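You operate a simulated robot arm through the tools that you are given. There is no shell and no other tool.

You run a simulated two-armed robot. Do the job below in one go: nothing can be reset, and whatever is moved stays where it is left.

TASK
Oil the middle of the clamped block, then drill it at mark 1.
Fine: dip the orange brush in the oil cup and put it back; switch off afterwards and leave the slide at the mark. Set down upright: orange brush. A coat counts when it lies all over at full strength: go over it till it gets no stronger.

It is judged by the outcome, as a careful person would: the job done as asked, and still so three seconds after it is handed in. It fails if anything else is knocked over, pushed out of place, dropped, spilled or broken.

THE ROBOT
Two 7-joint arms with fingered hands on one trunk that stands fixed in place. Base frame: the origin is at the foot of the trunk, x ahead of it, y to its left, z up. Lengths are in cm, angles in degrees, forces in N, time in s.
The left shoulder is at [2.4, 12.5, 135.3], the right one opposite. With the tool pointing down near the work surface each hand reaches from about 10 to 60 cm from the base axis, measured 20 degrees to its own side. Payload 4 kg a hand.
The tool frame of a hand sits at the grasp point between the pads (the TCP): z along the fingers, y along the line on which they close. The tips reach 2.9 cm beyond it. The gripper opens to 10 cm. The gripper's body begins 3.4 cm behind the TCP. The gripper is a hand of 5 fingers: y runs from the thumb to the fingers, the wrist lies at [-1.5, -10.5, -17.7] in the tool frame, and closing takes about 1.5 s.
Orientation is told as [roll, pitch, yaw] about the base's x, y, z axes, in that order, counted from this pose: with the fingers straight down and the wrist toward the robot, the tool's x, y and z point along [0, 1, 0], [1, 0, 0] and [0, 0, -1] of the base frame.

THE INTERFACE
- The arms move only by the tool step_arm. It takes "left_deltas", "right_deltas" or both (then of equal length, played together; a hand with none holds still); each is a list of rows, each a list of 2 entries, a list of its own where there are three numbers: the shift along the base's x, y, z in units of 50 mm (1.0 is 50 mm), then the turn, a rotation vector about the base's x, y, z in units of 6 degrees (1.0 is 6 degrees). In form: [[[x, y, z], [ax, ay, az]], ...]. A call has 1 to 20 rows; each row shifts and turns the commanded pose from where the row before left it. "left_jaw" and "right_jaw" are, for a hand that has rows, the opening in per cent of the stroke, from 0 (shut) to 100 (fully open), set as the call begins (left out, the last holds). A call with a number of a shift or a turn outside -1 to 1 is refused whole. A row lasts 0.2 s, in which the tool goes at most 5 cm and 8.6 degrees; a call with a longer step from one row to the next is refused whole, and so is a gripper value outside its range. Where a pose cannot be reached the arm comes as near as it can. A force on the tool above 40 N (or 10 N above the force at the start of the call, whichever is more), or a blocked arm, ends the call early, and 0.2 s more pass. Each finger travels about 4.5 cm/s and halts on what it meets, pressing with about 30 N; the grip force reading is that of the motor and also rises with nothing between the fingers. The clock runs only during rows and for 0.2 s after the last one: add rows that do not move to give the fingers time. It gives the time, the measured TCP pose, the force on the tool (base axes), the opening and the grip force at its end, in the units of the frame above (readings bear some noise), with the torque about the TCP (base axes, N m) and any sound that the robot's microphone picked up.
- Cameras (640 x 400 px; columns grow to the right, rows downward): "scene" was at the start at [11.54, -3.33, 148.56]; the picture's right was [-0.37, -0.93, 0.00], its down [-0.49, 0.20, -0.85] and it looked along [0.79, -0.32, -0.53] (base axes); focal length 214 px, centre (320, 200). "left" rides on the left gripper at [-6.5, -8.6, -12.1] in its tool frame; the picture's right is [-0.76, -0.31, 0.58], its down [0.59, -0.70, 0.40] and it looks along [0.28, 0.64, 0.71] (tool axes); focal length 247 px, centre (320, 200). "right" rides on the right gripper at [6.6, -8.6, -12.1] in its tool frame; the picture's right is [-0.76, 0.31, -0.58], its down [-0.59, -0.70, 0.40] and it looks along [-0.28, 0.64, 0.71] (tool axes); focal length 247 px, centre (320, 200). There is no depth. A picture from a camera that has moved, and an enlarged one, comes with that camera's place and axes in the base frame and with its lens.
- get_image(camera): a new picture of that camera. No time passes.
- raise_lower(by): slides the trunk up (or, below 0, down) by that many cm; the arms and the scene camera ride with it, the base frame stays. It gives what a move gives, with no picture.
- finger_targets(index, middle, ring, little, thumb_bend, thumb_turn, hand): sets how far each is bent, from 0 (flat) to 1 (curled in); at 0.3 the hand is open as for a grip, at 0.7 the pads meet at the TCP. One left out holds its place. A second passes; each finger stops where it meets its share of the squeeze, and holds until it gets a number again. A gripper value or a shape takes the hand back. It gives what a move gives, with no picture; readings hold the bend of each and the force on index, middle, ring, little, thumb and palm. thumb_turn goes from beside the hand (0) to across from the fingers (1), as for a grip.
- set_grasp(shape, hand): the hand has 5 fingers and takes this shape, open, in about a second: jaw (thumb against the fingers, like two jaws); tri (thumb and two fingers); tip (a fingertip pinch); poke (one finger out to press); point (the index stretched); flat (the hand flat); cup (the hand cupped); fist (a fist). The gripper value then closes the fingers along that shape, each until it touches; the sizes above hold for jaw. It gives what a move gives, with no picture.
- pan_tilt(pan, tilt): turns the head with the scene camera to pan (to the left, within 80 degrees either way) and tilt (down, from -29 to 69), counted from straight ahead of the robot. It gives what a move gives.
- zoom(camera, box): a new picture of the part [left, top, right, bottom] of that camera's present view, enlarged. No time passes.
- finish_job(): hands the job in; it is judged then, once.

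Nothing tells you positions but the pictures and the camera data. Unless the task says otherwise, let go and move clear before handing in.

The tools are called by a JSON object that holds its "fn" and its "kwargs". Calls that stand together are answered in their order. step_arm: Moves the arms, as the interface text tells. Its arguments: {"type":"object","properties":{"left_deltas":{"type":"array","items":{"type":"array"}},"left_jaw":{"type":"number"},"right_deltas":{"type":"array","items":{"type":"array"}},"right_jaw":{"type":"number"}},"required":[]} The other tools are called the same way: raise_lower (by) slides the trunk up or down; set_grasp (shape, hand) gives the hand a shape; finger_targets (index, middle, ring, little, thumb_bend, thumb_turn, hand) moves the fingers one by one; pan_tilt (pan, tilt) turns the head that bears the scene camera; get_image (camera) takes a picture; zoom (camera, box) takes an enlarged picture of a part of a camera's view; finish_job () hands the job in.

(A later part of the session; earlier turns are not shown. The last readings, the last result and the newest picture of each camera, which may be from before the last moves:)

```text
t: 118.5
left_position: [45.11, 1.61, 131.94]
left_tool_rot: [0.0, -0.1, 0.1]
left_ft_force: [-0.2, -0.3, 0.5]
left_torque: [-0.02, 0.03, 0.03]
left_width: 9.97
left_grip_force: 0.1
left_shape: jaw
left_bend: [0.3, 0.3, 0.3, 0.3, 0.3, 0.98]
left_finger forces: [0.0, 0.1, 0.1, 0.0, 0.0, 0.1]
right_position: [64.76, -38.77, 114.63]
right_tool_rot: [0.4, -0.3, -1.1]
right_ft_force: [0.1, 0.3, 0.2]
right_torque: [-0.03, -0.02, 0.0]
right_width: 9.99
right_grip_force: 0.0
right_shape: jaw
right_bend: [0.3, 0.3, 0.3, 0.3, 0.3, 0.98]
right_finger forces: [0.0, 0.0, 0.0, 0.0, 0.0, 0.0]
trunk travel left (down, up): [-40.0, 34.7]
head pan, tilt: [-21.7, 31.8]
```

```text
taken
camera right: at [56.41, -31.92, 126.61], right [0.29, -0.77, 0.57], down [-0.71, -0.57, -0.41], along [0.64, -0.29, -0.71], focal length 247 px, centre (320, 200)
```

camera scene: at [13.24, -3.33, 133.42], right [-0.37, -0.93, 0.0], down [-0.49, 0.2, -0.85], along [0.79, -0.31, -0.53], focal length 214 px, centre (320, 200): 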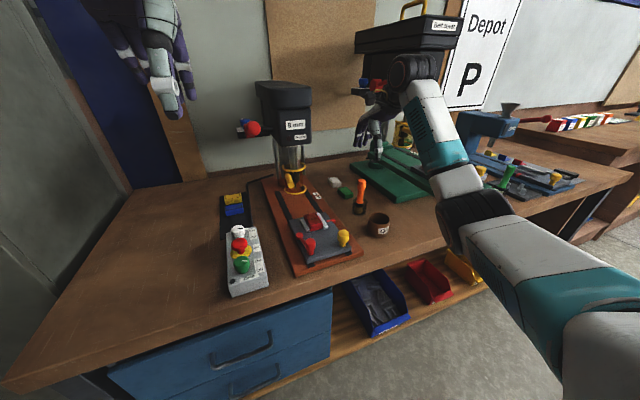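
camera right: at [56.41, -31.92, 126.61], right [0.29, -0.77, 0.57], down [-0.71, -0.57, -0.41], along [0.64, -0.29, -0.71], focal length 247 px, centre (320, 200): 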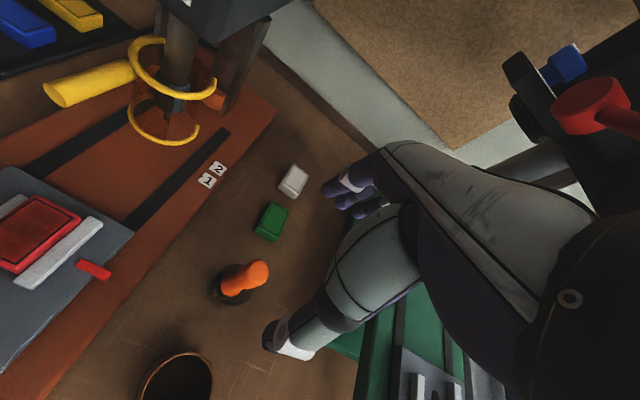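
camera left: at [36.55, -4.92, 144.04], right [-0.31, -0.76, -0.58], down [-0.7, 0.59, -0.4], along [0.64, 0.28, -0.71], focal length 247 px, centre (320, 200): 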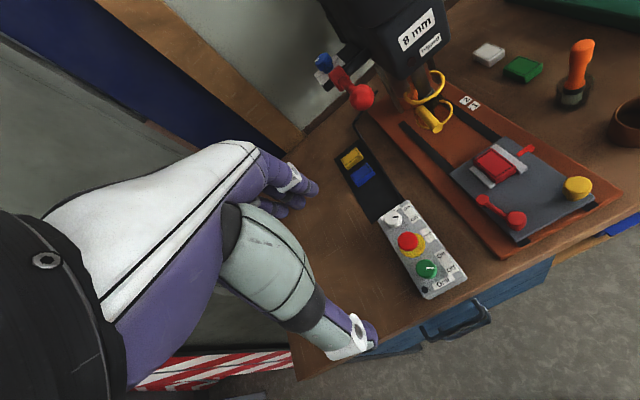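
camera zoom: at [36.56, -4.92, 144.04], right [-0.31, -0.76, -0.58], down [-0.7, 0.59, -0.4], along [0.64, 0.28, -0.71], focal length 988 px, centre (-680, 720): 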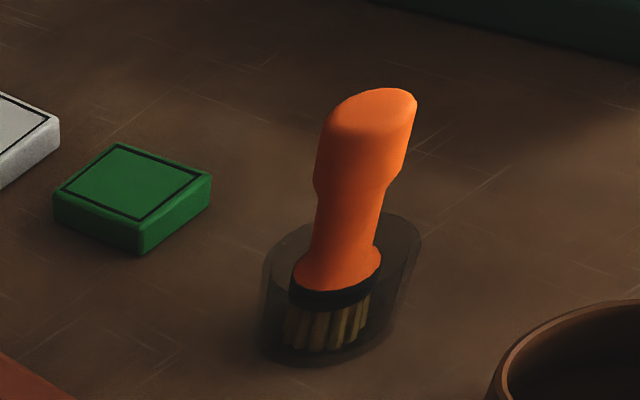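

The brush stands upright in its holder. Next the slide: I look closely at the marks, the pointer, the yellow knob and the red lever.

{"fn": "zoom", "kwargs": {"camera": "right", "box": [170, 140, 250, 200]}}

{"fn": "zoom", "kwargs": {"camera": "left", "box": [460, 85, 500, 120]}}

{"fn": "zoom", "kwargs": {"camera": "left", "box": [450, 140, 610, 250]}}

{"fn": "zoom", "kwargs": {"camera": "scene", "box": [280, 180, 370, 270]}}

```text
6.67 times, centred on (210, 170) of right
camera zoom: at [56.41, -31.92, 126.61], right [0.29, -0.77, 0.57], down [-0.71, -0.57, -0.41], along [0.64, -0.29, -0.71], focal length 1646 px, centre (1053, 400)
```

zoom: 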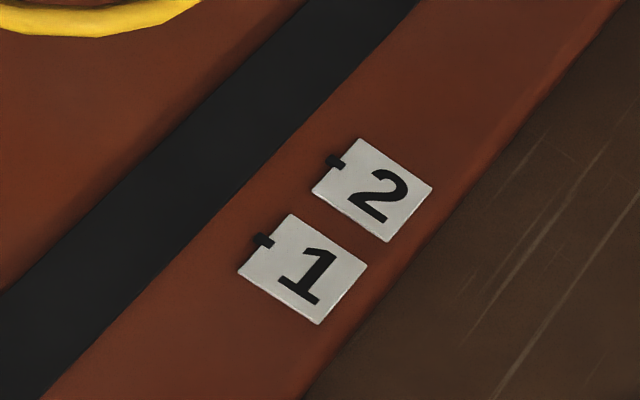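

```text
11.43 times, centred on (480, 102) of left
camera zoom: at [36.56, -4.92, 144.04], right [-0.31, -0.76, -0.58], down [-0.7, 0.59, -0.4], along [0.64, 0.28, -0.71], focal length 2823 px, centre (-1509, 1314)
```

zoom: 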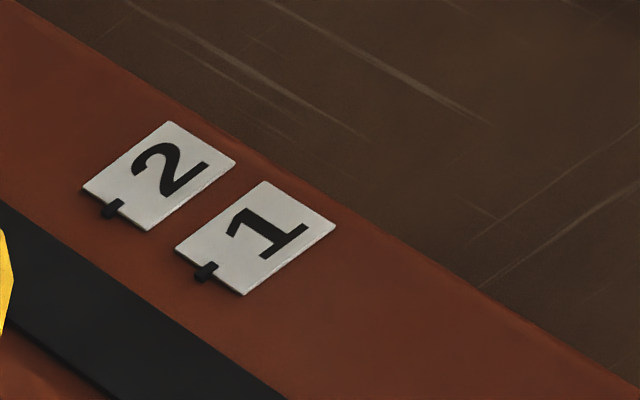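

```text
3.64 times, centred on (530, 195) of left
camera zoom: at [36.56, -4.92, 144.04], right [-0.31, -0.76, -0.58], down [-0.7, 0.59, -0.4], along [0.64, 0.28, -0.71], focal length 898 px, centre (-444, 218)
```

zoom: 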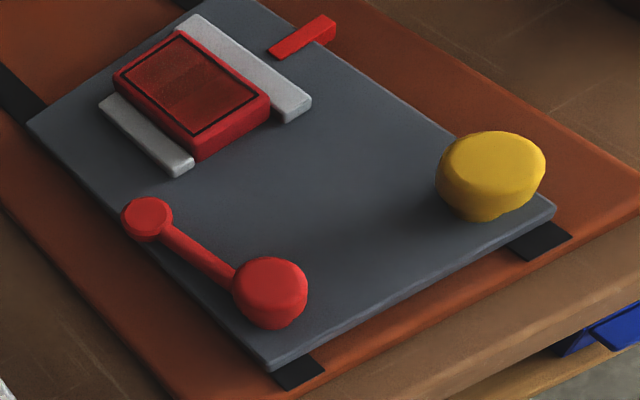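

```text
4.44 times, centred on (325, 225) of scene
camera zoom: at [13.24, -3.33, 133.42], right [-0.37, -0.93, 0.0], down [-0.49, 0.2, -0.85], along [0.79, -0.31, -0.53], focal length 953 px, centre (298, 89)
```

zoom: 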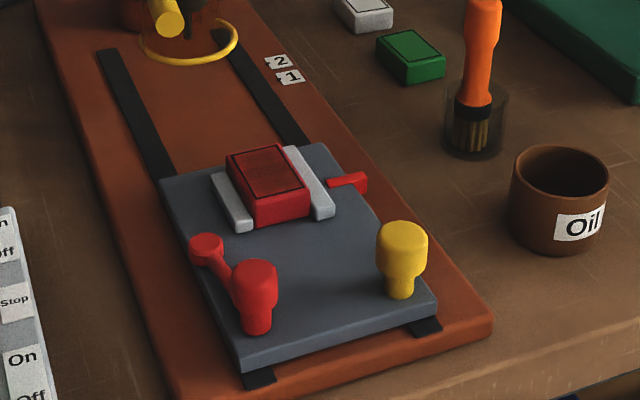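

The small black ticks mark the positions; the red tab on the slide is the pointer. The yellow knob (about 49.5, -24.2, top ≈ 98.7) is the slide's handle. I move the right hand above it.

{"fn": "step_arm", "kwargs": {"right_deltas": [[[-0.3, 0.2, 0], [0, 0, 0]], [[-0.5, 0.4, 0], [0, -0.3, 0.1]], [[-0.5, 0.5, 0], [0, -0.3, 0.1]], [[-0.5, 0.5, 0], [0, -0.3, 0]], [[-0.5, 0.5, -0.1], [0, -0.3, 0]], [[-0.4, 0.4, -0.2], [0, -0.3, 0]], [[-0.25, 0.3, -0.2], [0, -0.15, 0]], [[-0.1, 0.1, -0.2], [0, 0, 0]], [[0, 0, 0], [0, 0, 0]]]}}

{"fn": "get_image", "kwargs": {"camera": "right"}}

{"fn": "zoom", "kwargs": {"camera": "left", "box": [440, 100, 640, 260]}}

{"fn": "zoom", "kwargs": {"camera": "scene", "box": [270, 150, 400, 280]}}

```text
t: 120.5
left_position: [45.11, 1.7, 131.94]
left_tool_rot: [-0.1, -0.1, 0.0]
left_ft_force: [0.3, 0.3, 0.0]
left_torque: [0.02, 0.0, -0.04]
left_width: 9.96
left_grip_force: 0.0
left_shape: jaw
left_bend: [0.3, 0.3, 0.3, 0.3, 0.3, 0.98]
left_finger forces: [0.0, 0.1, 0.1, 0.0, 0.1, 0.0]
right_position: [49.4, -24.01, 111.19]
right_tool_rot: [0.4, -10.2, 0.1]
right_ft_force: [-0.3, -0.2, -0.9]
right_torque: [-0.01, -0.03, 0.01]
right_width: 9.99
right_grip_force: 0.1
right_shape: jaw
right_bend: [0.3, 0.3, 0.3, 0.3, 0.3, 0.98]
right_finger forces: [0.0, 0.0, 0.0, 0.1, 0.1, 0.0]
trunk travel left (down, up): [-40.0, 34.7]
head pan, tilt: [-21.7, 31.8]
```

```text
taken
camera right: at [38.89, -17.4, 121.5], right [0.2, -0.76, 0.62], down [-0.62, -0.59, -0.52], along [0.76, -0.28, -0.59], focal length 247 px, centre (320, 200)
```

right: 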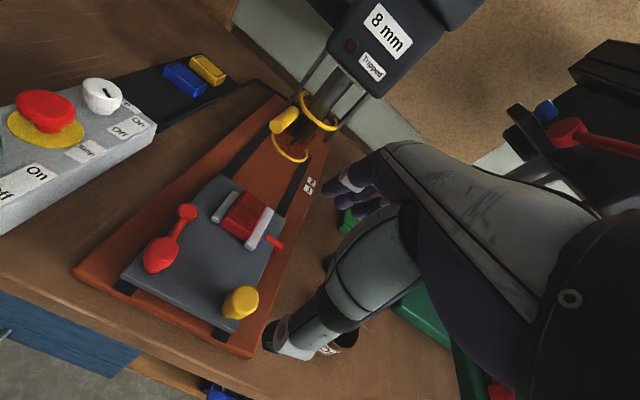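

```text
2.50 times, centred on (540, 180) of left
camera zoom: at [36.56, -4.89, 144.04], right [-0.31, -0.76, -0.58], down [-0.7, 0.59, -0.4], along [0.64, 0.28, -0.71], focal length 617 px, centre (-230, 250)
```

zoom: 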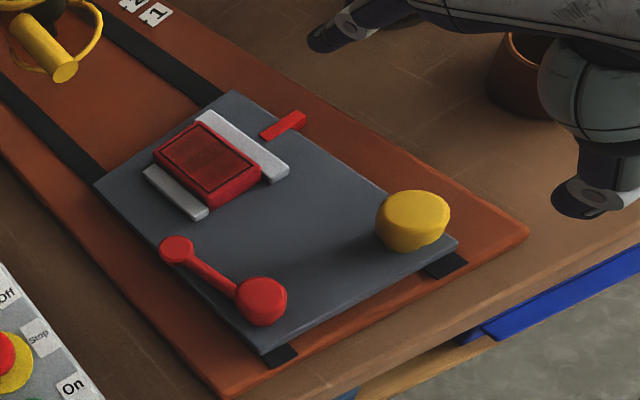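

```text
3.08 times, centred on (335, 215) of scene
camera zoom: at [13.23, -3.31, 133.42], right [-0.37, -0.93, 0.0], down [-0.49, 0.2, -0.85], along [0.79, -0.31, -0.53], focal length 660 px, centre (274, 154)
```

zoom: 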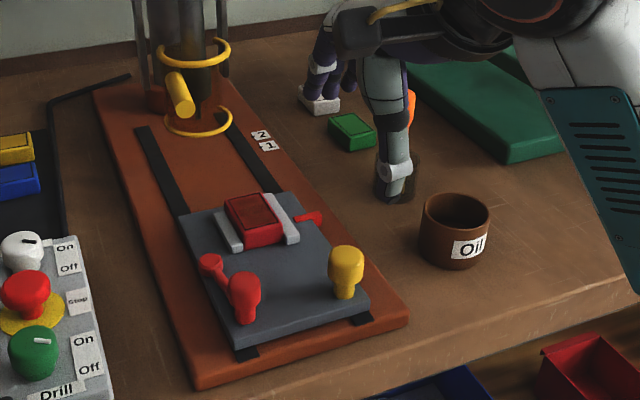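

The hand is above the yellow knob. I descend with the fingers open around it.

{"fn": "step_arm", "kwargs": {"right_deltas": [[[0, 0, -0.2], [0, 0, 0]], [[0, 0, -0.35], [0, 0, 0]], [[0, 0, -0.4], [0, 0, 0]], [[0, 0, -0.4], [0, 0, 0]], [[0, 0, -0.4], [0, 0, 0]], [[0, 0, -0.4], [0, 0, 0]], [[0, 0, -0.3], [0, 0, 0]], [[0, 0, -0.2], [0, 0, 0]], [[0, 0, 0], [0, 0, 0]]]}}

{"fn": "get_image", "kwargs": {"camera": "right"}}

{"fn": "zoom", "kwargs": {"camera": "left", "box": [480, 100, 640, 240]}}

{"fn": "zoom", "kwargs": {"camera": "scene", "box": [290, 180, 390, 280]}}

```text
t: 122.5
left_position: [45.1, 1.67, 131.91]
left_tool_rot: [0.1, 0.0, 0.0]
left_ft_force: [-0.2, -0.2, -0.4]
left_torque: [0.0, -0.02, 0.0]
left_width: 9.96
left_grip_force: 0.1
left_shape: jaw
left_bend: [0.3, 0.3, 0.3, 0.3, 0.3, 0.98]
left_finger forces: [0.0, 0.0, 0.0, 0.0, 0.1, 0.0]
right_position: [49.37, -24.08, 97.91]
right_tool_rot: [0.4, -10.2, 0.2]
right_ft_force: [-0.1, -1.1, 0.3]
right_torque: [0.0, -0.03, 0.0]
right_width: 9.98
right_grip_force: 0.1
right_shape: jaw
right_bend: [0.3, 0.3, 0.3, 0.3, 0.3, 0.98]
right_finger forces: [0.1, 0.1, 0.0, 0.1, 0.0, 0.0]
trunk travel left (down, up): [-40.0, 34.7]
head pan, tilt: [-21.7, 31.8]
```

```text
taken
camera right: at [39.06, -17.43, 108.22], right [0.2, -0.76, 0.62], down [-0.62, -0.59, -0.52], along [0.76, -0.28, -0.59], focal length 247 px, centre (320, 200)
```

right: 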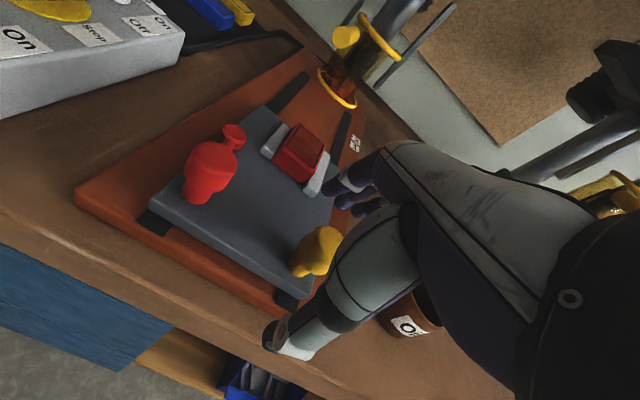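

```text
2.86 times, centred on (560, 170) of left
camera zoom: at [36.55, -4.9, 144.05], right [-0.31, -0.76, -0.58], down [-0.7, 0.59, -0.4], along [0.64, 0.28, -0.71], focal length 706 px, centre (-366, 286)
```

zoom: 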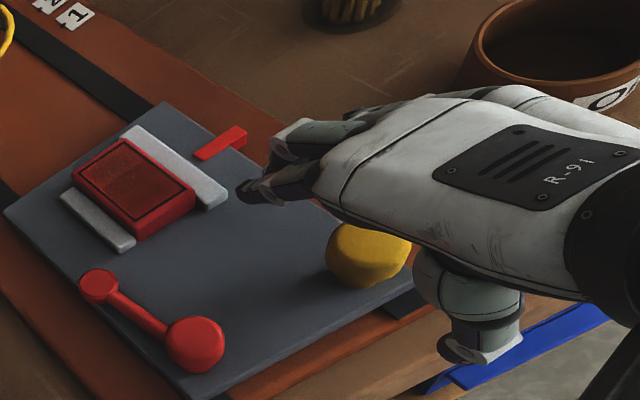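

```text
4.00 times, centred on (340, 230) of scene
camera zoom: at [13.23, -3.32, 133.42], right [-0.37, -0.93, 0.0], down [-0.49, 0.2, -0.85], along [0.79, -0.31, -0.53], focal length 858 px, centre (240, 80)
```

zoom: 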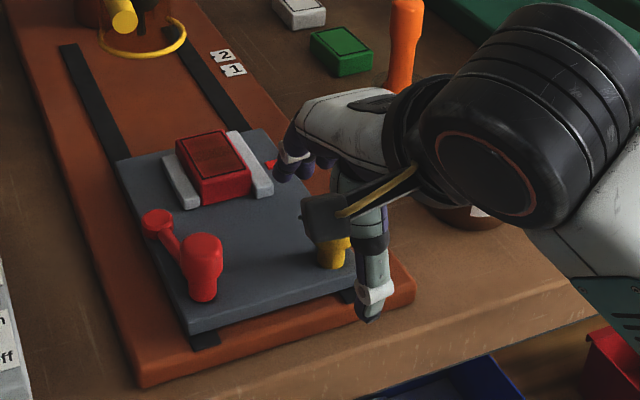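

The knob is centred between thumb and fingers. I close on it.

{"fn": "step_arm", "kwargs": {"right_deltas": [[[0, 0, 0], [0, 0, 0]], [[0, 0, 0], [0, 0, 0]], [[0, 0, 0], [0, 0, 0]], [[0, 0, 0], [0, 0, 0]], [[0, 0, 0], [0, 0, 0]], [[0, 0, 0], [0, 0, 0]], [[0, 0, 0], [0, 0, 0]], [[0, 0, 0], [0, 0, 0]], [[0, 0, 0], [0, 0, 0]]], "right_jaw": 0}}

{"fn": "get_image", "kwargs": {"camera": "right"}}

{"fn": "zoom", "kwargs": {"camera": "left", "box": [440, 80, 640, 240]}}

```text
t: 124.5
left_position: [45.19, 1.62, 131.86]
left_tool_rot: [0.0, 0.0, 0.0]
left_ft_force: [-0.8, 0.5, 1.5]
left_torque: [0.04, -0.03, 0.02]
left_width: 10.0
left_grip_force: 0.0
left_shape: jaw
left_bend: [0.3, 0.3, 0.3, 0.3, 0.3, 0.98]
left_finger forces: [0.0, 0.1, 0.1, 0.0, 0.0, 0.0]
right_position: [49.47, -23.94, 97.89]
right_tool_rot: [0.5, -10.2, 0.1]
right_ft_force: [-2.3, 1.6, -7.7]
right_torque: [-0.03, -0.06, 0.04]
right_width: 2.14
right_grip_force: 30.3
right_shape: jaw
right_bend: [0.62, 0.57, 0.71, 0.64, 0.49, 1.0]
right_finger forces: [15.0, 8.0, 0.0, 0.1, 27.1, 0.1]
trunk travel left (down, up): [-40.0, 34.7]
head pan, tilt: [-21.7, 31.8]
```

```text
taken
camera right: at [39.07, -17.42, 108.19], right [0.2, -0.76, 0.62], down [-0.62, -0.59, -0.52], along [0.76, -0.28, -0.59], focal length 247 px, centre (320, 200)
```

right: 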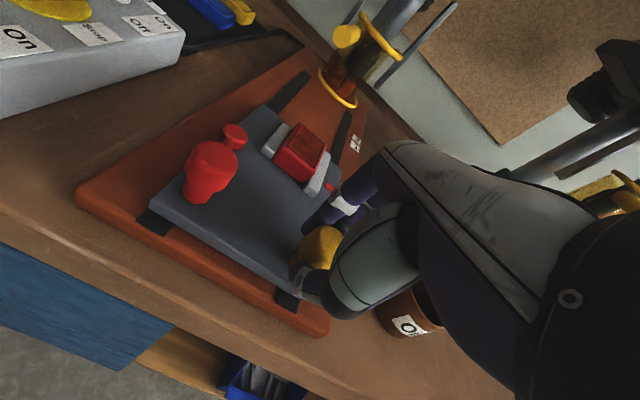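

```text
2.50 times, centred on (540, 160) of left
camera zoom: at [36.58, -4.9, 144.03], right [-0.31, -0.76, -0.58], down [-0.7, 0.59, -0.4], along [0.64, 0.28, -0.71], focal length 617 px, centre (-230, 300)
```

zoom: 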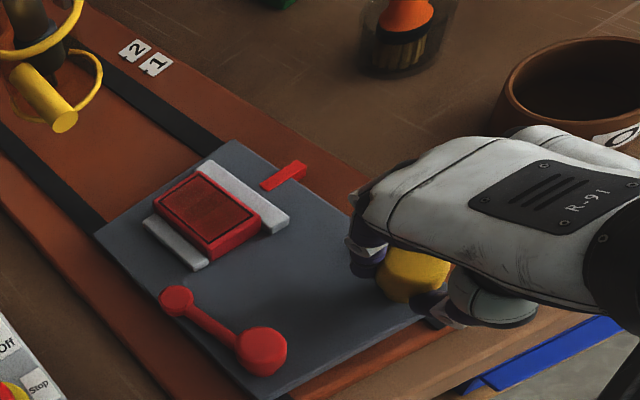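

The knob is gripped. I test the slide by pushing 1 cm away from me and checking the force.

{"fn": "step_arm", "kwargs": {"right_deltas": [[[0.04, 0, 0], [0, 0, 0]], [[0.05, 0, 0], [0, 0, 0]], [[0.05, 0, 0], [0, 0, 0]], [[0.06, 0, 0], [0, 0, 0]], [[0, 0, 0], [0, 0, 0]]]}}

{"fn": "zoom", "kwargs": {"camera": "left", "box": [440, 80, 640, 240]}}

```text
t: 125.8
left_position: [45.2, 1.76, 132.01]
left_tool_rot: [-0.1, 0.0, 0.1]
left_ft_force: [0.4, 0.3, -0.1]
left_torque: [0.01, 0.01, 0.02]
left_width: 10.0
left_grip_force: 0.0
left_shape: jaw
left_bend: [0.3, 0.3, 0.3, 0.3, 0.3, 0.98]
left_finger forces: [0.0, 0.0, 0.0, 0.0, 0.0, 0.0]
right_position: [50.56, -24.04, 97.88]
right_tool_rot: [0.5, -10.1, 0.1]
right_ft_force: [-1.5, 3.8, -10.3]
right_torque: [0.04, -0.05, 0.05]
right_width: 2.09
right_grip_force: 29.7
right_shape: jaw
right_bend: [0.63, 0.58, 0.71, 0.64, 0.49, 1.0]
right_finger forces: [16.5, 8.4, 0.0, 0.0, 28.8, 0.0]
trunk travel left (down, up): [-40.0, 34.7]
head pan, tilt: [-21.7, 31.8]
```

```text
2.50 times, centred on (540, 160) of left
camera zoom: at [36.62, -4.88, 144.02], right [-0.31, -0.76, -0.58], down [-0.7, 0.59, -0.4], along [0.64, 0.28, -0.71], focal length 617 px, centre (-230, 300)
```

zoom: 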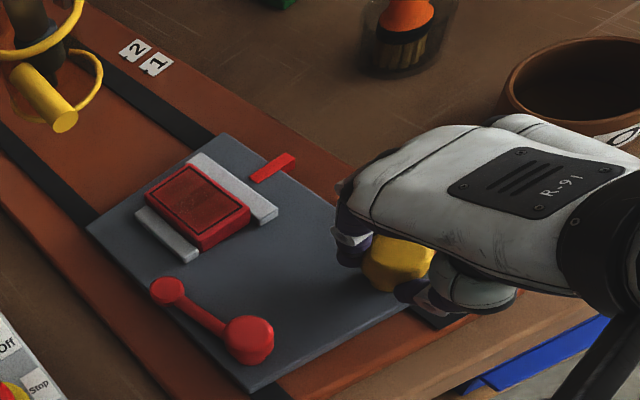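

The slide moves freely, so it isn't locked. I keep pushing toward mark 1, slowly.

{"fn": "step_arm", "kwargs": {"right_deltas": [[[0.06, 0.02, -0.02], [0, 0, 0]], [[0.1, 0, 0], [0, 0, 0]], [[0.12, 0, 0], [0, 0, 0]], [[0.12, 0, 0], [0, 0, 0]], [[0.12, 0, 0], [0, 0, 0]], [[0.12, 0, 0], [0, 0, 0]], [[0.12, 0, 0], [0, 0, 0]], [[0.12, 0, 0], [0, 0, 0]], [[0.12, 0, 0], [0, 0, 0]], [[0.12, 0, 0], [0, 0, 0]], [[0.12, 0, 0], [0, 0, 0]], [[0.1, 0, 0], [0, 0, 0]], [[0.06, 0, 0], [0, 0, 0]], [[0, 0, 0], [0, 0, 0]]]}}

{"fn": "get_image", "kwargs": {"camera": "right"}}

{"fn": "zoom", "kwargs": {"camera": "left", "box": [400, 50, 600, 210]}}

{"fn": "zoom", "kwargs": {"camera": "scene", "box": [260, 130, 380, 250]}}

```text
t: 128.8
left_position: [45.09, 1.59, 131.9]
left_tool_rot: [0.0, 0.0, 0.0]
left_ft_force: [0.0, 0.0, -0.4]
left_torque: [-0.02, 0.0, 0.04]
left_width: 9.96
left_grip_force: 0.1
left_shape: jaw
left_bend: [0.3, 0.3, 0.3, 0.3, 0.3, 0.98]
left_finger forces: [0.0, 0.0, 0.0, 0.0, 0.0, 0.0]
right_position: [57.32, -23.92, 97.87]
right_tool_rot: [0.4, -10.2, 0.1]
right_ft_force: [-2.4, -1.7, -2.2]
right_torque: [-0.04, -0.12, 0.04]
right_width: 2.11
right_grip_force: 29.6
right_shape: jaw
right_bend: [0.63, 0.57, 0.71, 0.64, 0.49, 1.0]
right_finger forces: [12.8, 10.3, 0.0, 0.0, 24.8, 0.0]
trunk travel left (down, up): [-40.0, 34.7]
head pan, tilt: [-21.7, 31.8]
```

```text
taken
camera right: at [46.96, -17.34, 108.11], right [0.2, -0.76, 0.62], down [-0.62, -0.59, -0.52], along [0.76, -0.28, -0.59], focal length 247 px, centre (320, 200)
```

right: 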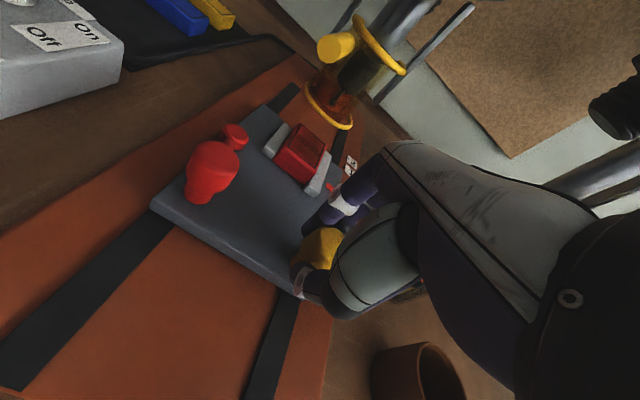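

```text
2.50 times, centred on (500, 130) of left
camera zoom: at [36.54, -4.93, 144.05], right [-0.31, -0.76, -0.58], down [-0.7, 0.59, -0.4], along [0.64, 0.28, -0.71], focal length 617 px, centre (-130, 375)
```

zoom: 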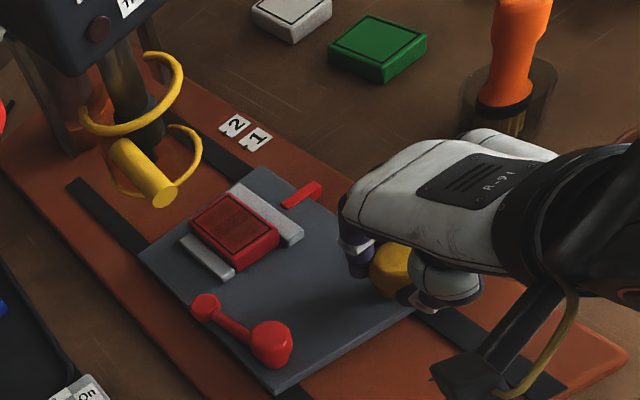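

```text
3.33 times, centred on (320, 190) of scene
camera zoom: at [13.22, -3.34, 133.42], right [-0.37, -0.93, 0.0], down [-0.49, 0.2, -0.85], along [0.79, -0.31, -0.53], focal length 715 px, centre (320, 233)
```

zoom: 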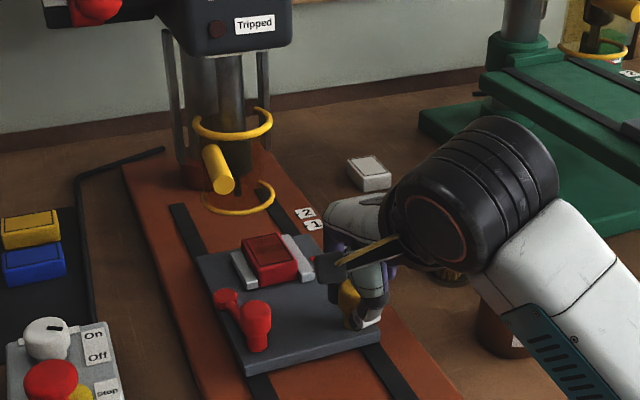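

The block will pass just under the guard ring (about 0.7 cm of clearance by my estimate). I continue 6 cm while watching force.

{"fn": "step_arm", "kwargs": {"right_deltas": [[[0.06, 0, 0], [0, 0, 0]], [[0.1, 0, 0], [0, 0, 0]], [[0.1, 0, 0], [0, 0, 0]], [[0.1, 0, 0], [0, 0, 0]], [[0.1, 0, 0], [0, 0, 0]], [[0.1, 0, 0], [0, 0, 0]], [[0.1, 0, 0], [0, 0, 0]], [[0.1, 0, 0], [0, 0, 0]], [[0.1, 0, 0], [0, 0, 0]], [[0.1, 0, 0], [0, 0, 0]], [[0.1, 0, 0], [0, 0, 0]], [[0.08, 0, 0], [0, 0, 0]], [[0, 0, 0], [0, 0, 0]]]}}

{"fn": "get_image", "kwargs": {"camera": "right"}}

{"fn": "zoom", "kwargs": {"camera": "left", "box": [400, 50, 560, 180]}}

{"fn": "zoom", "kwargs": {"camera": "scene", "box": [260, 130, 380, 250]}}

```text
t: 131.6
left_position: [45.07, 1.76, 131.95]
left_tool_rot: [0.0, 0.0, 0.1]
left_ft_force: [0.1, 0.2, 0.4]
left_torque: [0.04, -0.02, -0.01]
left_width: 10.0
left_grip_force: 0.0
left_shape: jaw
left_bend: [0.3, 0.3, 0.3, 0.3, 0.3, 0.98]
left_finger forces: [0.0, 0.0, 0.0, 0.0, 0.1, 0.0]
right_position: [63.2, -23.93, 97.82]
right_tool_rot: [0.4, -10.1, 0.1]
right_ft_force: [-2.7, 0.3, -2.6]
right_torque: [0.0, -0.14, 0.0]
right_width: 2.14
right_grip_force: 29.7
right_shape: jaw
right_bend: [0.63, 0.57, 0.71, 0.64, 0.49, 1.0]
right_finger forces: [13.3, 10.2, 0.0, 0.0, 25.1, 0.0]
trunk travel left (down, up): [-40.0, 34.7]
head pan, tilt: [-21.7, 31.8]
```

```text
taken
camera right: at [52.69, -17.34, 108.11], right [0.2, -0.76, 0.62], down [-0.62, -0.59, -0.52], along [0.76, -0.28, -0.59], focal length 247 px, centre (320, 200)
```

right: 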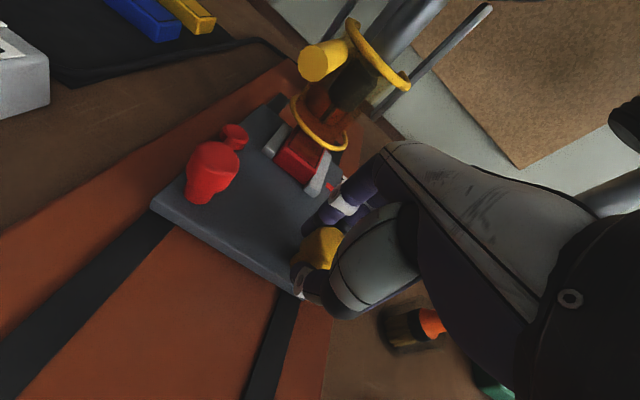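

```text
3.08 times, centred on (480, 115) of left
camera zoom: at [36.55, -4.91, 144.04], right [-0.31, -0.76, -0.58], down [-0.7, 0.59, -0.4], along [0.64, 0.28, -0.71], focal length 760 px, centre (-172, 462)
```

zoom: 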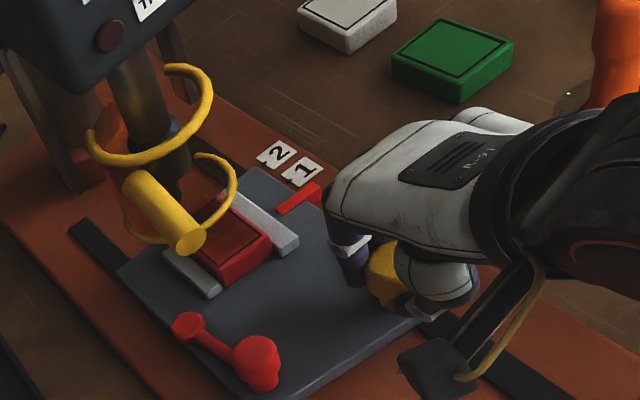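

```text
3.33 times, centred on (320, 190) of scene
camera zoom: at [13.23, -3.32, 133.42], right [-0.37, -0.93, 0.0], down [-0.49, 0.2, -0.85], along [0.79, -0.31, -0.53], focal length 715 px, centre (320, 233)
```

zoom: 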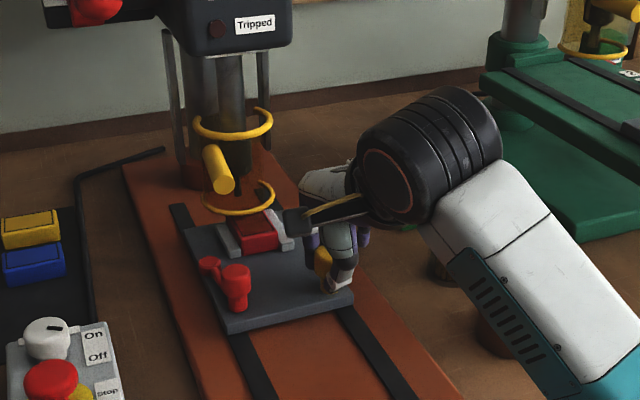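

The pointer is approaching mark 1. I zoom in on the marks from the left camera.

{"fn": "zoom", "kwargs": {"camera": "left", "box": [455, 85, 495, 120]}}

{"fn": "zoom", "kwargs": {"camera": "scene", "box": [300, 185, 330, 215]}}

```text
11.43 times, centred on (475, 102) of left
camera zoom: at [36.55, -4.91, 144.04], right [-0.31, -0.76, -0.58], down [-0.7, 0.59, -0.4], along [0.64, 0.28, -0.71], focal length 2823 px, centre (-1451, 1314)
```

zoom: 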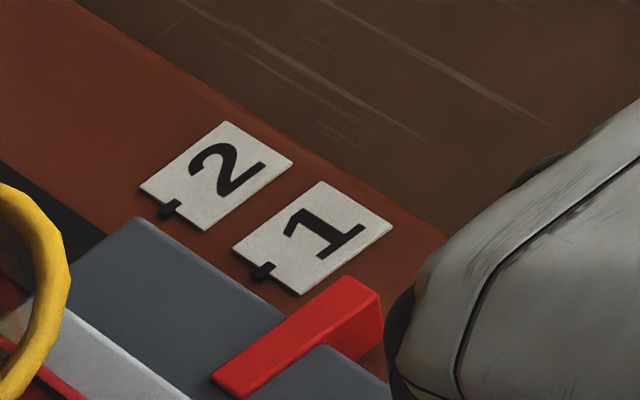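

```text
13.33 times, centred on (315, 200) of scene
camera zoom: at [13.23, -3.32, 133.42], right [-0.37, -0.93, 0.0], down [-0.49, 0.2, -0.85], along [0.79, -0.31, -0.53], focal length 2860 px, centre (387, 200)
```

zoom: 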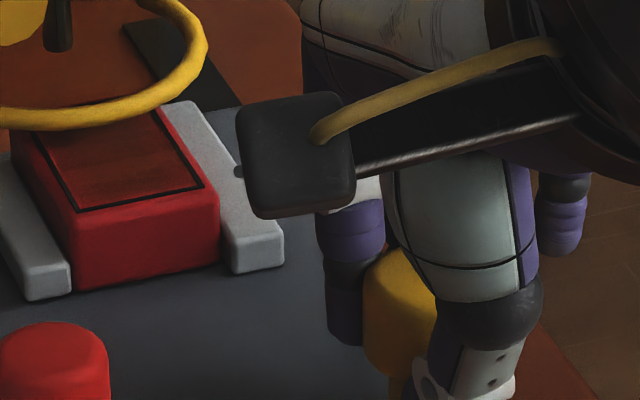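

The pointer is about 2.7 cm short of tick 1. I move 2.2 cm and re-check.

{"fn": "step_arm", "kwargs": {"right_deltas": [[[0.06, 0, 0], [0, 0, 0]], [[0.08, 0, 0], [0, 0, 0]], [[0.08, 0, 0], [0, 0, 0]], [[0.08, 0, 0], [0, 0, 0]], [[0.08, 0, 0], [0, 0, 0]], [[0.06, 0, 0], [0, 0, 0]], [[0, 0, 0], [0, 0, 0]]]}}

{"fn": "zoom", "kwargs": {"camera": "left", "box": [455, 85, 495, 120]}}

{"fn": "get_image", "kwargs": {"camera": "right"}}

{"fn": "zoom", "kwargs": {"camera": "left", "box": [400, 50, 560, 180]}}

```text
t: 133.2
left_position: [45.19, 1.61, 132.02]
left_tool_rot: [-0.1, 0.0, 0.1]
left_ft_force: [-0.3, -0.5, 0.3]
left_torque: [0.02, 0.01, 0.0]
left_width: 10.0
left_grip_force: 0.0
left_shape: jaw
left_bend: [0.3, 0.3, 0.3, 0.3, 0.3, 0.98]
left_finger forces: [0.1, 0.0, 0.0, 0.0, 0.1, 0.0]
right_position: [65.3, -23.86, 97.86]
right_tool_rot: [0.4, -10.1, 0.1]
right_ft_force: [-1.7, -0.4, -8.3]
right_torque: [-0.01, -0.12, 0.02]
right_width: 2.13
right_grip_force: 30.2
right_shape: jaw
right_bend: [0.63, 0.57, 0.71, 0.64, 0.49, 1.0]
right_finger forces: [13.0, 10.0, 0.0, 0.1, 26.6, 0.1]
trunk travel left (down, up): [-40.0, 34.7]
head pan, tilt: [-21.7, 31.8]
```

```text
11.43 times, centred on (475, 102) of left
camera zoom: at [36.6, -4.93, 144.02], right [-0.31, -0.76, -0.58], down [-0.7, 0.59, -0.4], along [0.64, 0.28, -0.71], focal length 2823 px, centre (-1451, 1314)
```

zoom: 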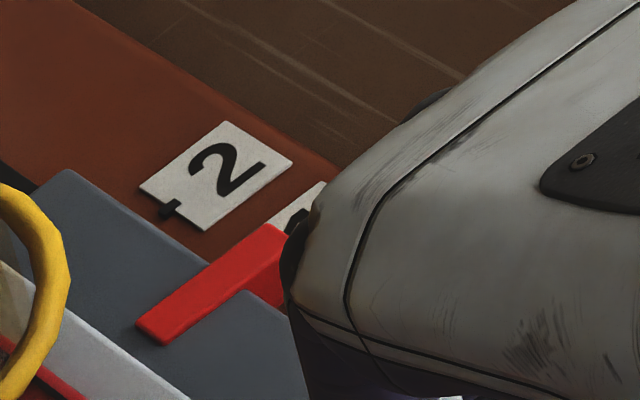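

```text
taken
camera right: at [54.89, -17.33, 108.14], right [0.2, -0.76, 0.62], down [-0.62, -0.59, -0.52], along [0.76, -0.28, -0.59], focal length 247 px, centre (320, 200)
```

right: 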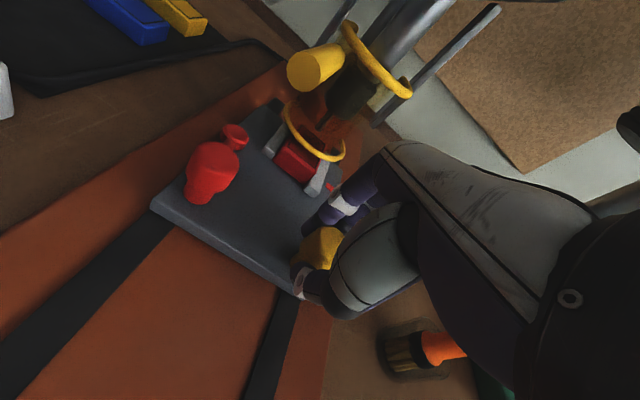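

```text
3.08 times, centred on (480, 115) of left
camera zoom: at [36.6, -4.93, 144.02], right [-0.31, -0.76, -0.58], down [-0.7, 0.59, -0.4], along [0.64, 0.28, -0.71], focal length 760 px, centre (-172, 462)
```

zoom: 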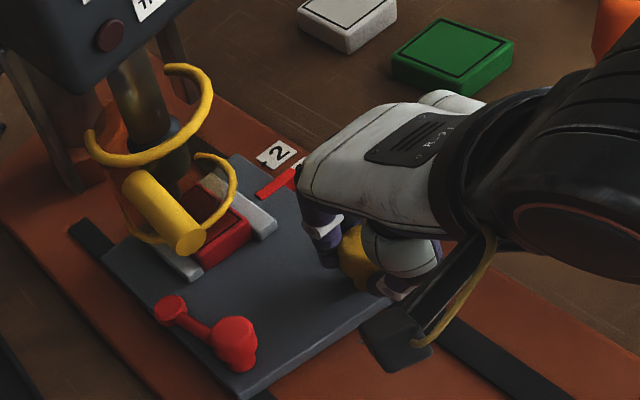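

My hand hides the pointer tip. I push another 0.6 cm, then let go and step back to see the alignment clearly.

{"fn": "step_arm", "kwargs": {"right_deltas": [[[0.04, 0, -0.01], [0, 0, 0]], [[0.05, 0, 0], [0, 0, 0]], [[0.03, 0, 0], [0, 0, 0]], [[0, 0, 0], [0, 0, 0]]]}}

{"fn": "step_arm", "kwargs": {"right_deltas": [[[0, 0, 0], [0, 0, 0]], [[0, 0, 0], [0, 0, 0]], [[0, 0, 0], [0, 0, 0]], [[0, 0, 0], [0, 0, 0]], [[0, 0, 0], [0, 0, 0]], [[0, 0, 0], [0, 0, 0]], [[0, 0, 0], [0, 0, 0]], [[0, 0, 0], [0, 0, 0]]], "right_jaw": 70}}

{"fn": "get_image", "kwargs": {"camera": "right"}}

{"fn": "zoom", "kwargs": {"camera": "left", "box": [400, 50, 560, 180]}}

```text
t: 134.2
left_position: [45.28, 1.72, 132.01]
left_tool_rot: [0.0, 0.1, 0.1]
left_ft_force: [0.2, 0.0, -0.4]
left_torque: [-0.02, 0.04, -0.01]
left_width: 10.01
left_grip_force: 0.0
left_shape: jaw
left_bend: [0.3, 0.3, 0.3, 0.3, 0.3, 0.98]
left_finger forces: [0.0, 0.0, 0.0, 0.1, 0.0, 0.0]
right_position: [65.93, -23.84, 97.71]
right_tool_rot: [0.4, -10.2, 0.0]
right_ft_force: [0.7, -0.6, -5.8]
right_torque: [-0.06, -0.16, 0.02]
right_width: 2.08
right_grip_force: 30.3
right_shape: jaw
right_bend: [0.63, 0.57, 0.71, 0.64, 0.5, 1.0]
right_finger forces: [13.8, 10.5, 0.1, 0.0, 25.9, 0.1]
trunk travel left (down, up): [-40.0, 34.7]
head pan, tilt: [-21.7, 31.8]
```

```text
t: 135.9
left_position: [45.13, 1.71, 131.91]
left_tool_rot: [0.0, 0.0, 0.0]
left_ft_force: [-0.2, -0.3, 1.1]
left_torque: [0.0, 0.0, 0.01]
left_width: 9.96
left_grip_force: 0.1
left_shape: jaw
left_bend: [0.3, 0.3, 0.3, 0.3, 0.3, 0.98]
left_finger forces: [0.0, 0.0, 0.2, 0.0, 0.0, 0.0]
right_position: [65.91, -23.95, 97.87]
right_tool_rot: [0.4, -10.2, 0.2]
right_ft_force: [-0.2, -0.7, 0.2]
right_torque: [0.04, -0.04, 0.01]
right_width: 6.95
right_grip_force: 0.1
right_shape: jaw
right_bend: [0.41, 0.36, 0.26, 0.41, 0.31, 0.99]
right_finger forces: [0.1, 0.1, 0.0, 0.1, 0.0, 0.0]
trunk travel left (down, up): [-40.0, 34.7]
head pan, tilt: [-21.7, 31.8]
```

```text
taken
camera right: at [55.47, -17.26, 108.16], right [0.2, -0.76, 0.62], down [-0.62, -0.59, -0.52], along [0.76, -0.28, -0.59], focal length 247 px, centre (320, 200)
```

right: 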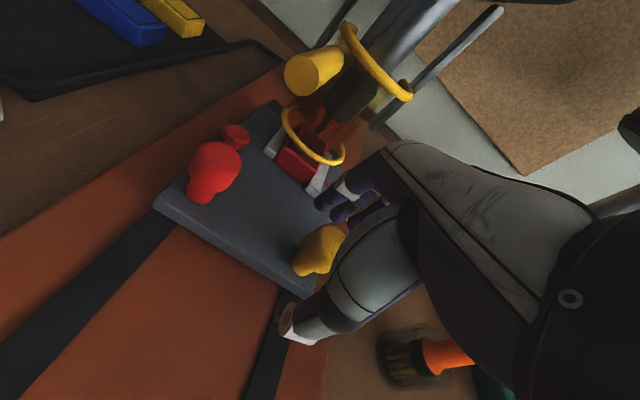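

```text
3.08 times, centred on (480, 115) of left
camera zoom: at [36.55, -4.9, 144.04], right [-0.31, -0.76, -0.58], down [-0.7, 0.59, -0.4], along [0.64, 0.28, -0.71], focal length 760 px, centre (-172, 462)
```

zoom: 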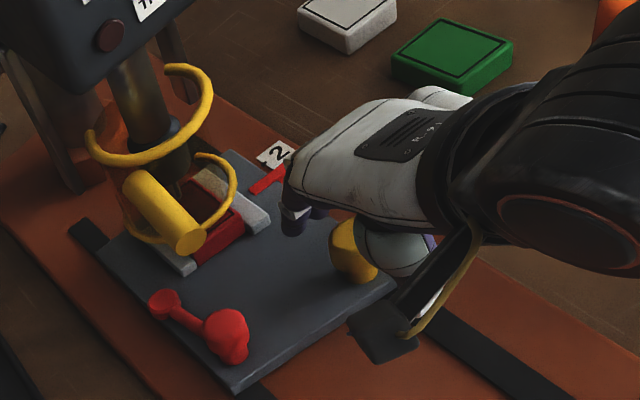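

Released. I rise above the knob, then back off to view the pointer from the right side.

{"fn": "step_arm", "kwargs": {"right_deltas": [[[0, 0, 0.2], [0, 0, 0]], [[0, 0, 0.4], [0, 0, 0]], [[0, 0, 0.4], [0, 0, 0]], [[-0.2, 0, 0.4], [0, 0.3, 0]], [[-0.3, -0.2, 0.4], [0, 0.3, 0]], [[-0.2, -0.4, 0.4], [0, 0.3, 0]], [[0, -0.5, 0.4], [0, 0.3, 0]], [[0.2, -0.5, 0.4], [0, 0.3, 0]], [[0.2, -0.5, 0.2], [0, 0.1, 0]], [[0, -0.3, 0], [0, 0, 0]], [[0, 0, 0], [0, 0, 0]]]}}

{"fn": "get_image", "kwargs": {"camera": "right"}}

{"fn": "zoom", "kwargs": {"camera": "left", "box": [455, 85, 495, 120]}}

{"fn": "zoom", "kwargs": {"camera": "scene", "box": [290, 170, 350, 230]}}

```text
t: 138.3
left_position: [45.19, 1.76, 132.03]
left_tool_rot: [0.0, 0.0, 0.2]
left_ft_force: [0.0, 0.2, 0.0]
left_torque: [0.0, 0.01, 0.04]
left_width: 10.0
left_grip_force: 0.0
left_shape: jaw
left_bend: [0.3, 0.3, 0.3, 0.3, 0.3, 0.98]
left_finger forces: [0.1, 0.1, 0.1, 0.0, 0.1, 0.1]
right_position: [64.56, -35.97, 113.8]
right_tool_rot: [0.4, -0.7, 0.1]
right_ft_force: [-0.2, 0.2, -0.5]
right_torque: [-0.01, 0.0, 0.0]
right_width: 6.97
right_grip_force: 0.1
right_shape: jaw
right_bend: [0.41, 0.36, 0.26, 0.41, 0.3, 0.99]
right_finger forces: [0.0, 0.0, 0.0, 0.1, 0.1, 0.1]
trunk travel left (down, up): [-40.0, 34.7]
head pan, tilt: [-21.7, 31.8]
```

```text
taken
camera right: at [55.95, -29.36, 125.7], right [0.3, -0.76, 0.57], down [-0.7, -0.59, -0.41], along [0.65, -0.28, -0.71], focal length 247 px, centre (320, 200)
```

right: 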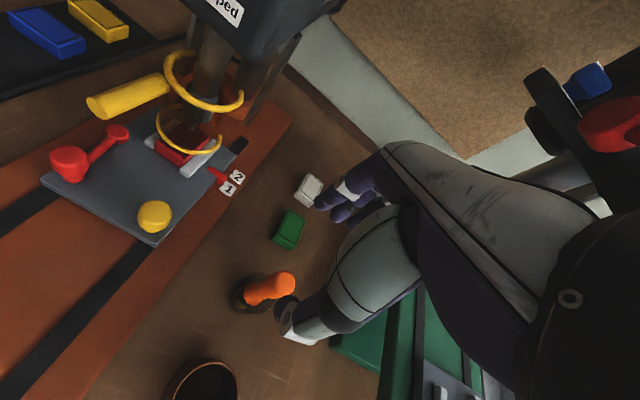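

```text
11.43 times, centred on (475, 102) of left
camera zoom: at [36.56, -4.89, 144.04], right [-0.31, -0.76, -0.58], down [-0.7, 0.59, -0.4], along [0.64, 0.28, -0.71], focal length 2823 px, centre (-1451, 1314)
```

zoom: 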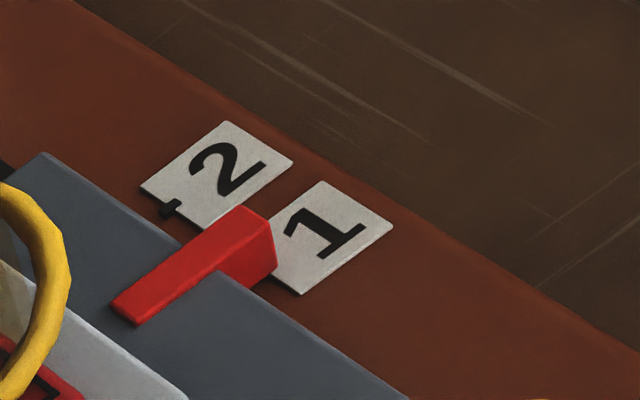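

```text
6.67 times, centred on (320, 200) of scene
camera zoom: at [13.24, -3.31, 133.42], right [-0.37, -0.93, 0.0], down [-0.49, 0.2, -0.85], along [0.79, -0.32, -0.53], focal length 1430 px, centre (320, 200)
```

zoom: 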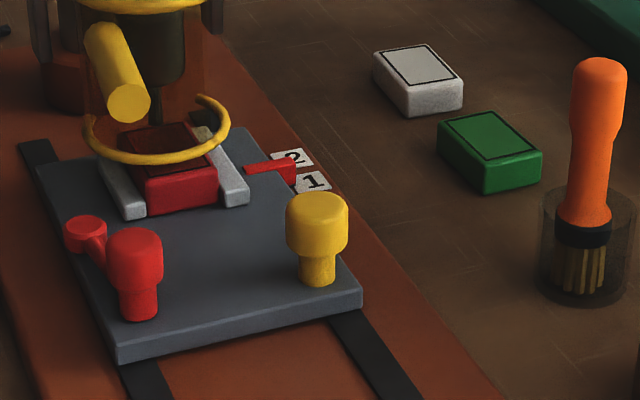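

Now the pointer is visible next to the labels. I zoom closely from the right camera.

{"fn": "zoom", "kwargs": {"camera": "right", "box": [195, 150, 255, 205]}}

{"fn": "zoom", "kwargs": {"camera": "scene", "box": [308, 188, 324, 202]}}

```text
7.27 times, centred on (225, 178) of right
camera zoom: at [55.95, -29.36, 125.7], right [0.3, -0.76, 0.57], down [-0.7, -0.59, -0.41], along [0.65, -0.28, -0.71], focal length 1796 px, centre (1011, 364)
```

zoom: 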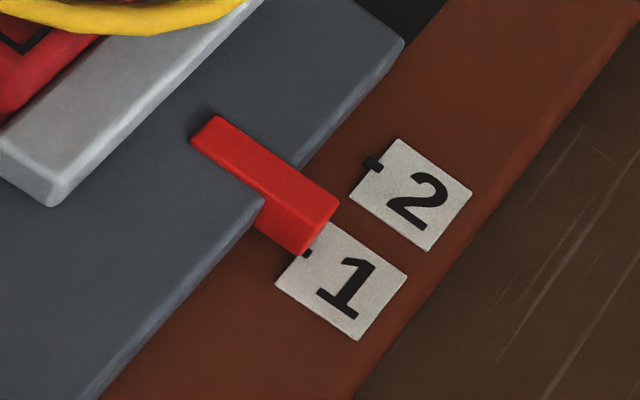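

```text
16.00 times, centred on (316, 195) of scene
camera zoom: at [13.24, -3.31, 133.42], right [-0.37, -0.93, 0.0], down [-0.49, 0.2, -0.85], along [0.79, -0.32, -0.53], focal length 3432 px, centre (384, 280)
```

zoom: 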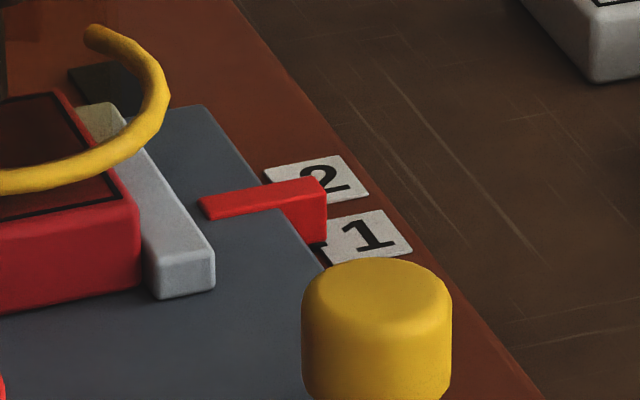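

The pointer is very near tick 1. For a precise check I zoom further in both cameras and compare pointer and ticks by triangulation.

{"fn": "zoom", "kwargs": {"camera": "left", "box": [458, 94, 482, 110]}}

{"fn": "zoom", "kwargs": {"camera": "right", "box": [210, 160, 242, 192]}}

{"fn": "zoom", "kwargs": {"camera": "scene", "box": [306, 188, 326, 202]}}

```text
16.00 times, centred on (470, 102) of left
camera zoom: at [36.56, -4.89, 144.04], right [-0.31, -0.76, -0.58], down [-0.7, 0.59, -0.4], along [0.64, 0.28, -0.71], focal length 3952 px, centre (-2080, 1768)
```

zoom: 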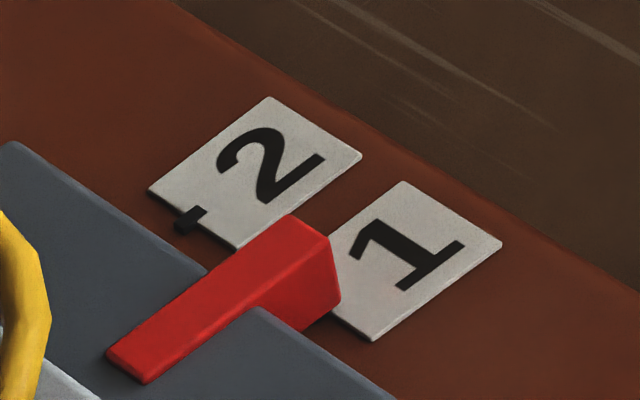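

```text
12.50 times, centred on (226, 176) of right
camera zoom: at [55.95, -29.36, 125.7], right [0.3, -0.76, 0.57], down [-0.7, -0.59, -0.41], along [0.65, -0.28, -0.71], focal length 3087 px, centre (1495, 500)
```

zoom: 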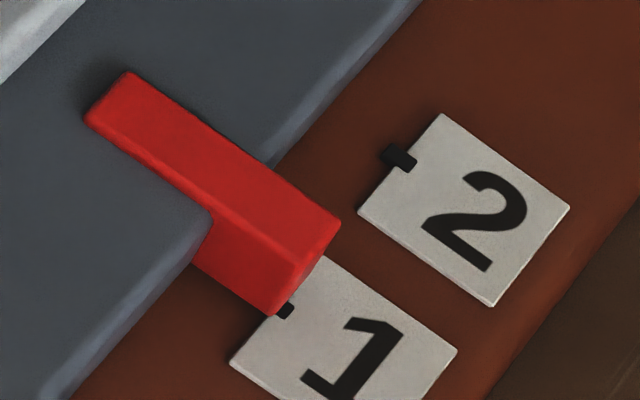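

```text
16.00 times, centred on (316, 195) of scene
camera zoom: at [13.24, -3.31, 133.42], right [-0.37, -0.93, 0.0], down [-0.49, 0.2, -0.85], along [0.79, -0.32, -0.53], focal length 3432 px, centre (384, 280)
```

zoom: 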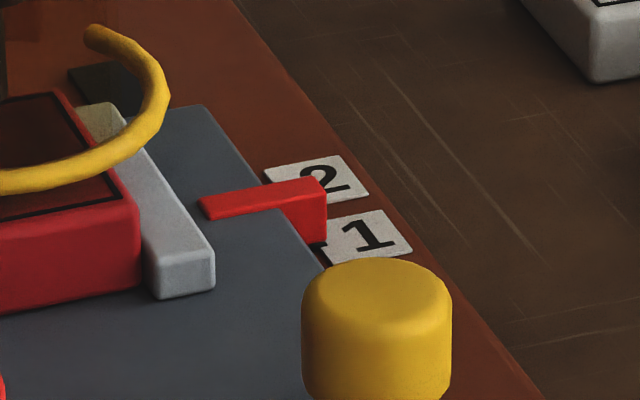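

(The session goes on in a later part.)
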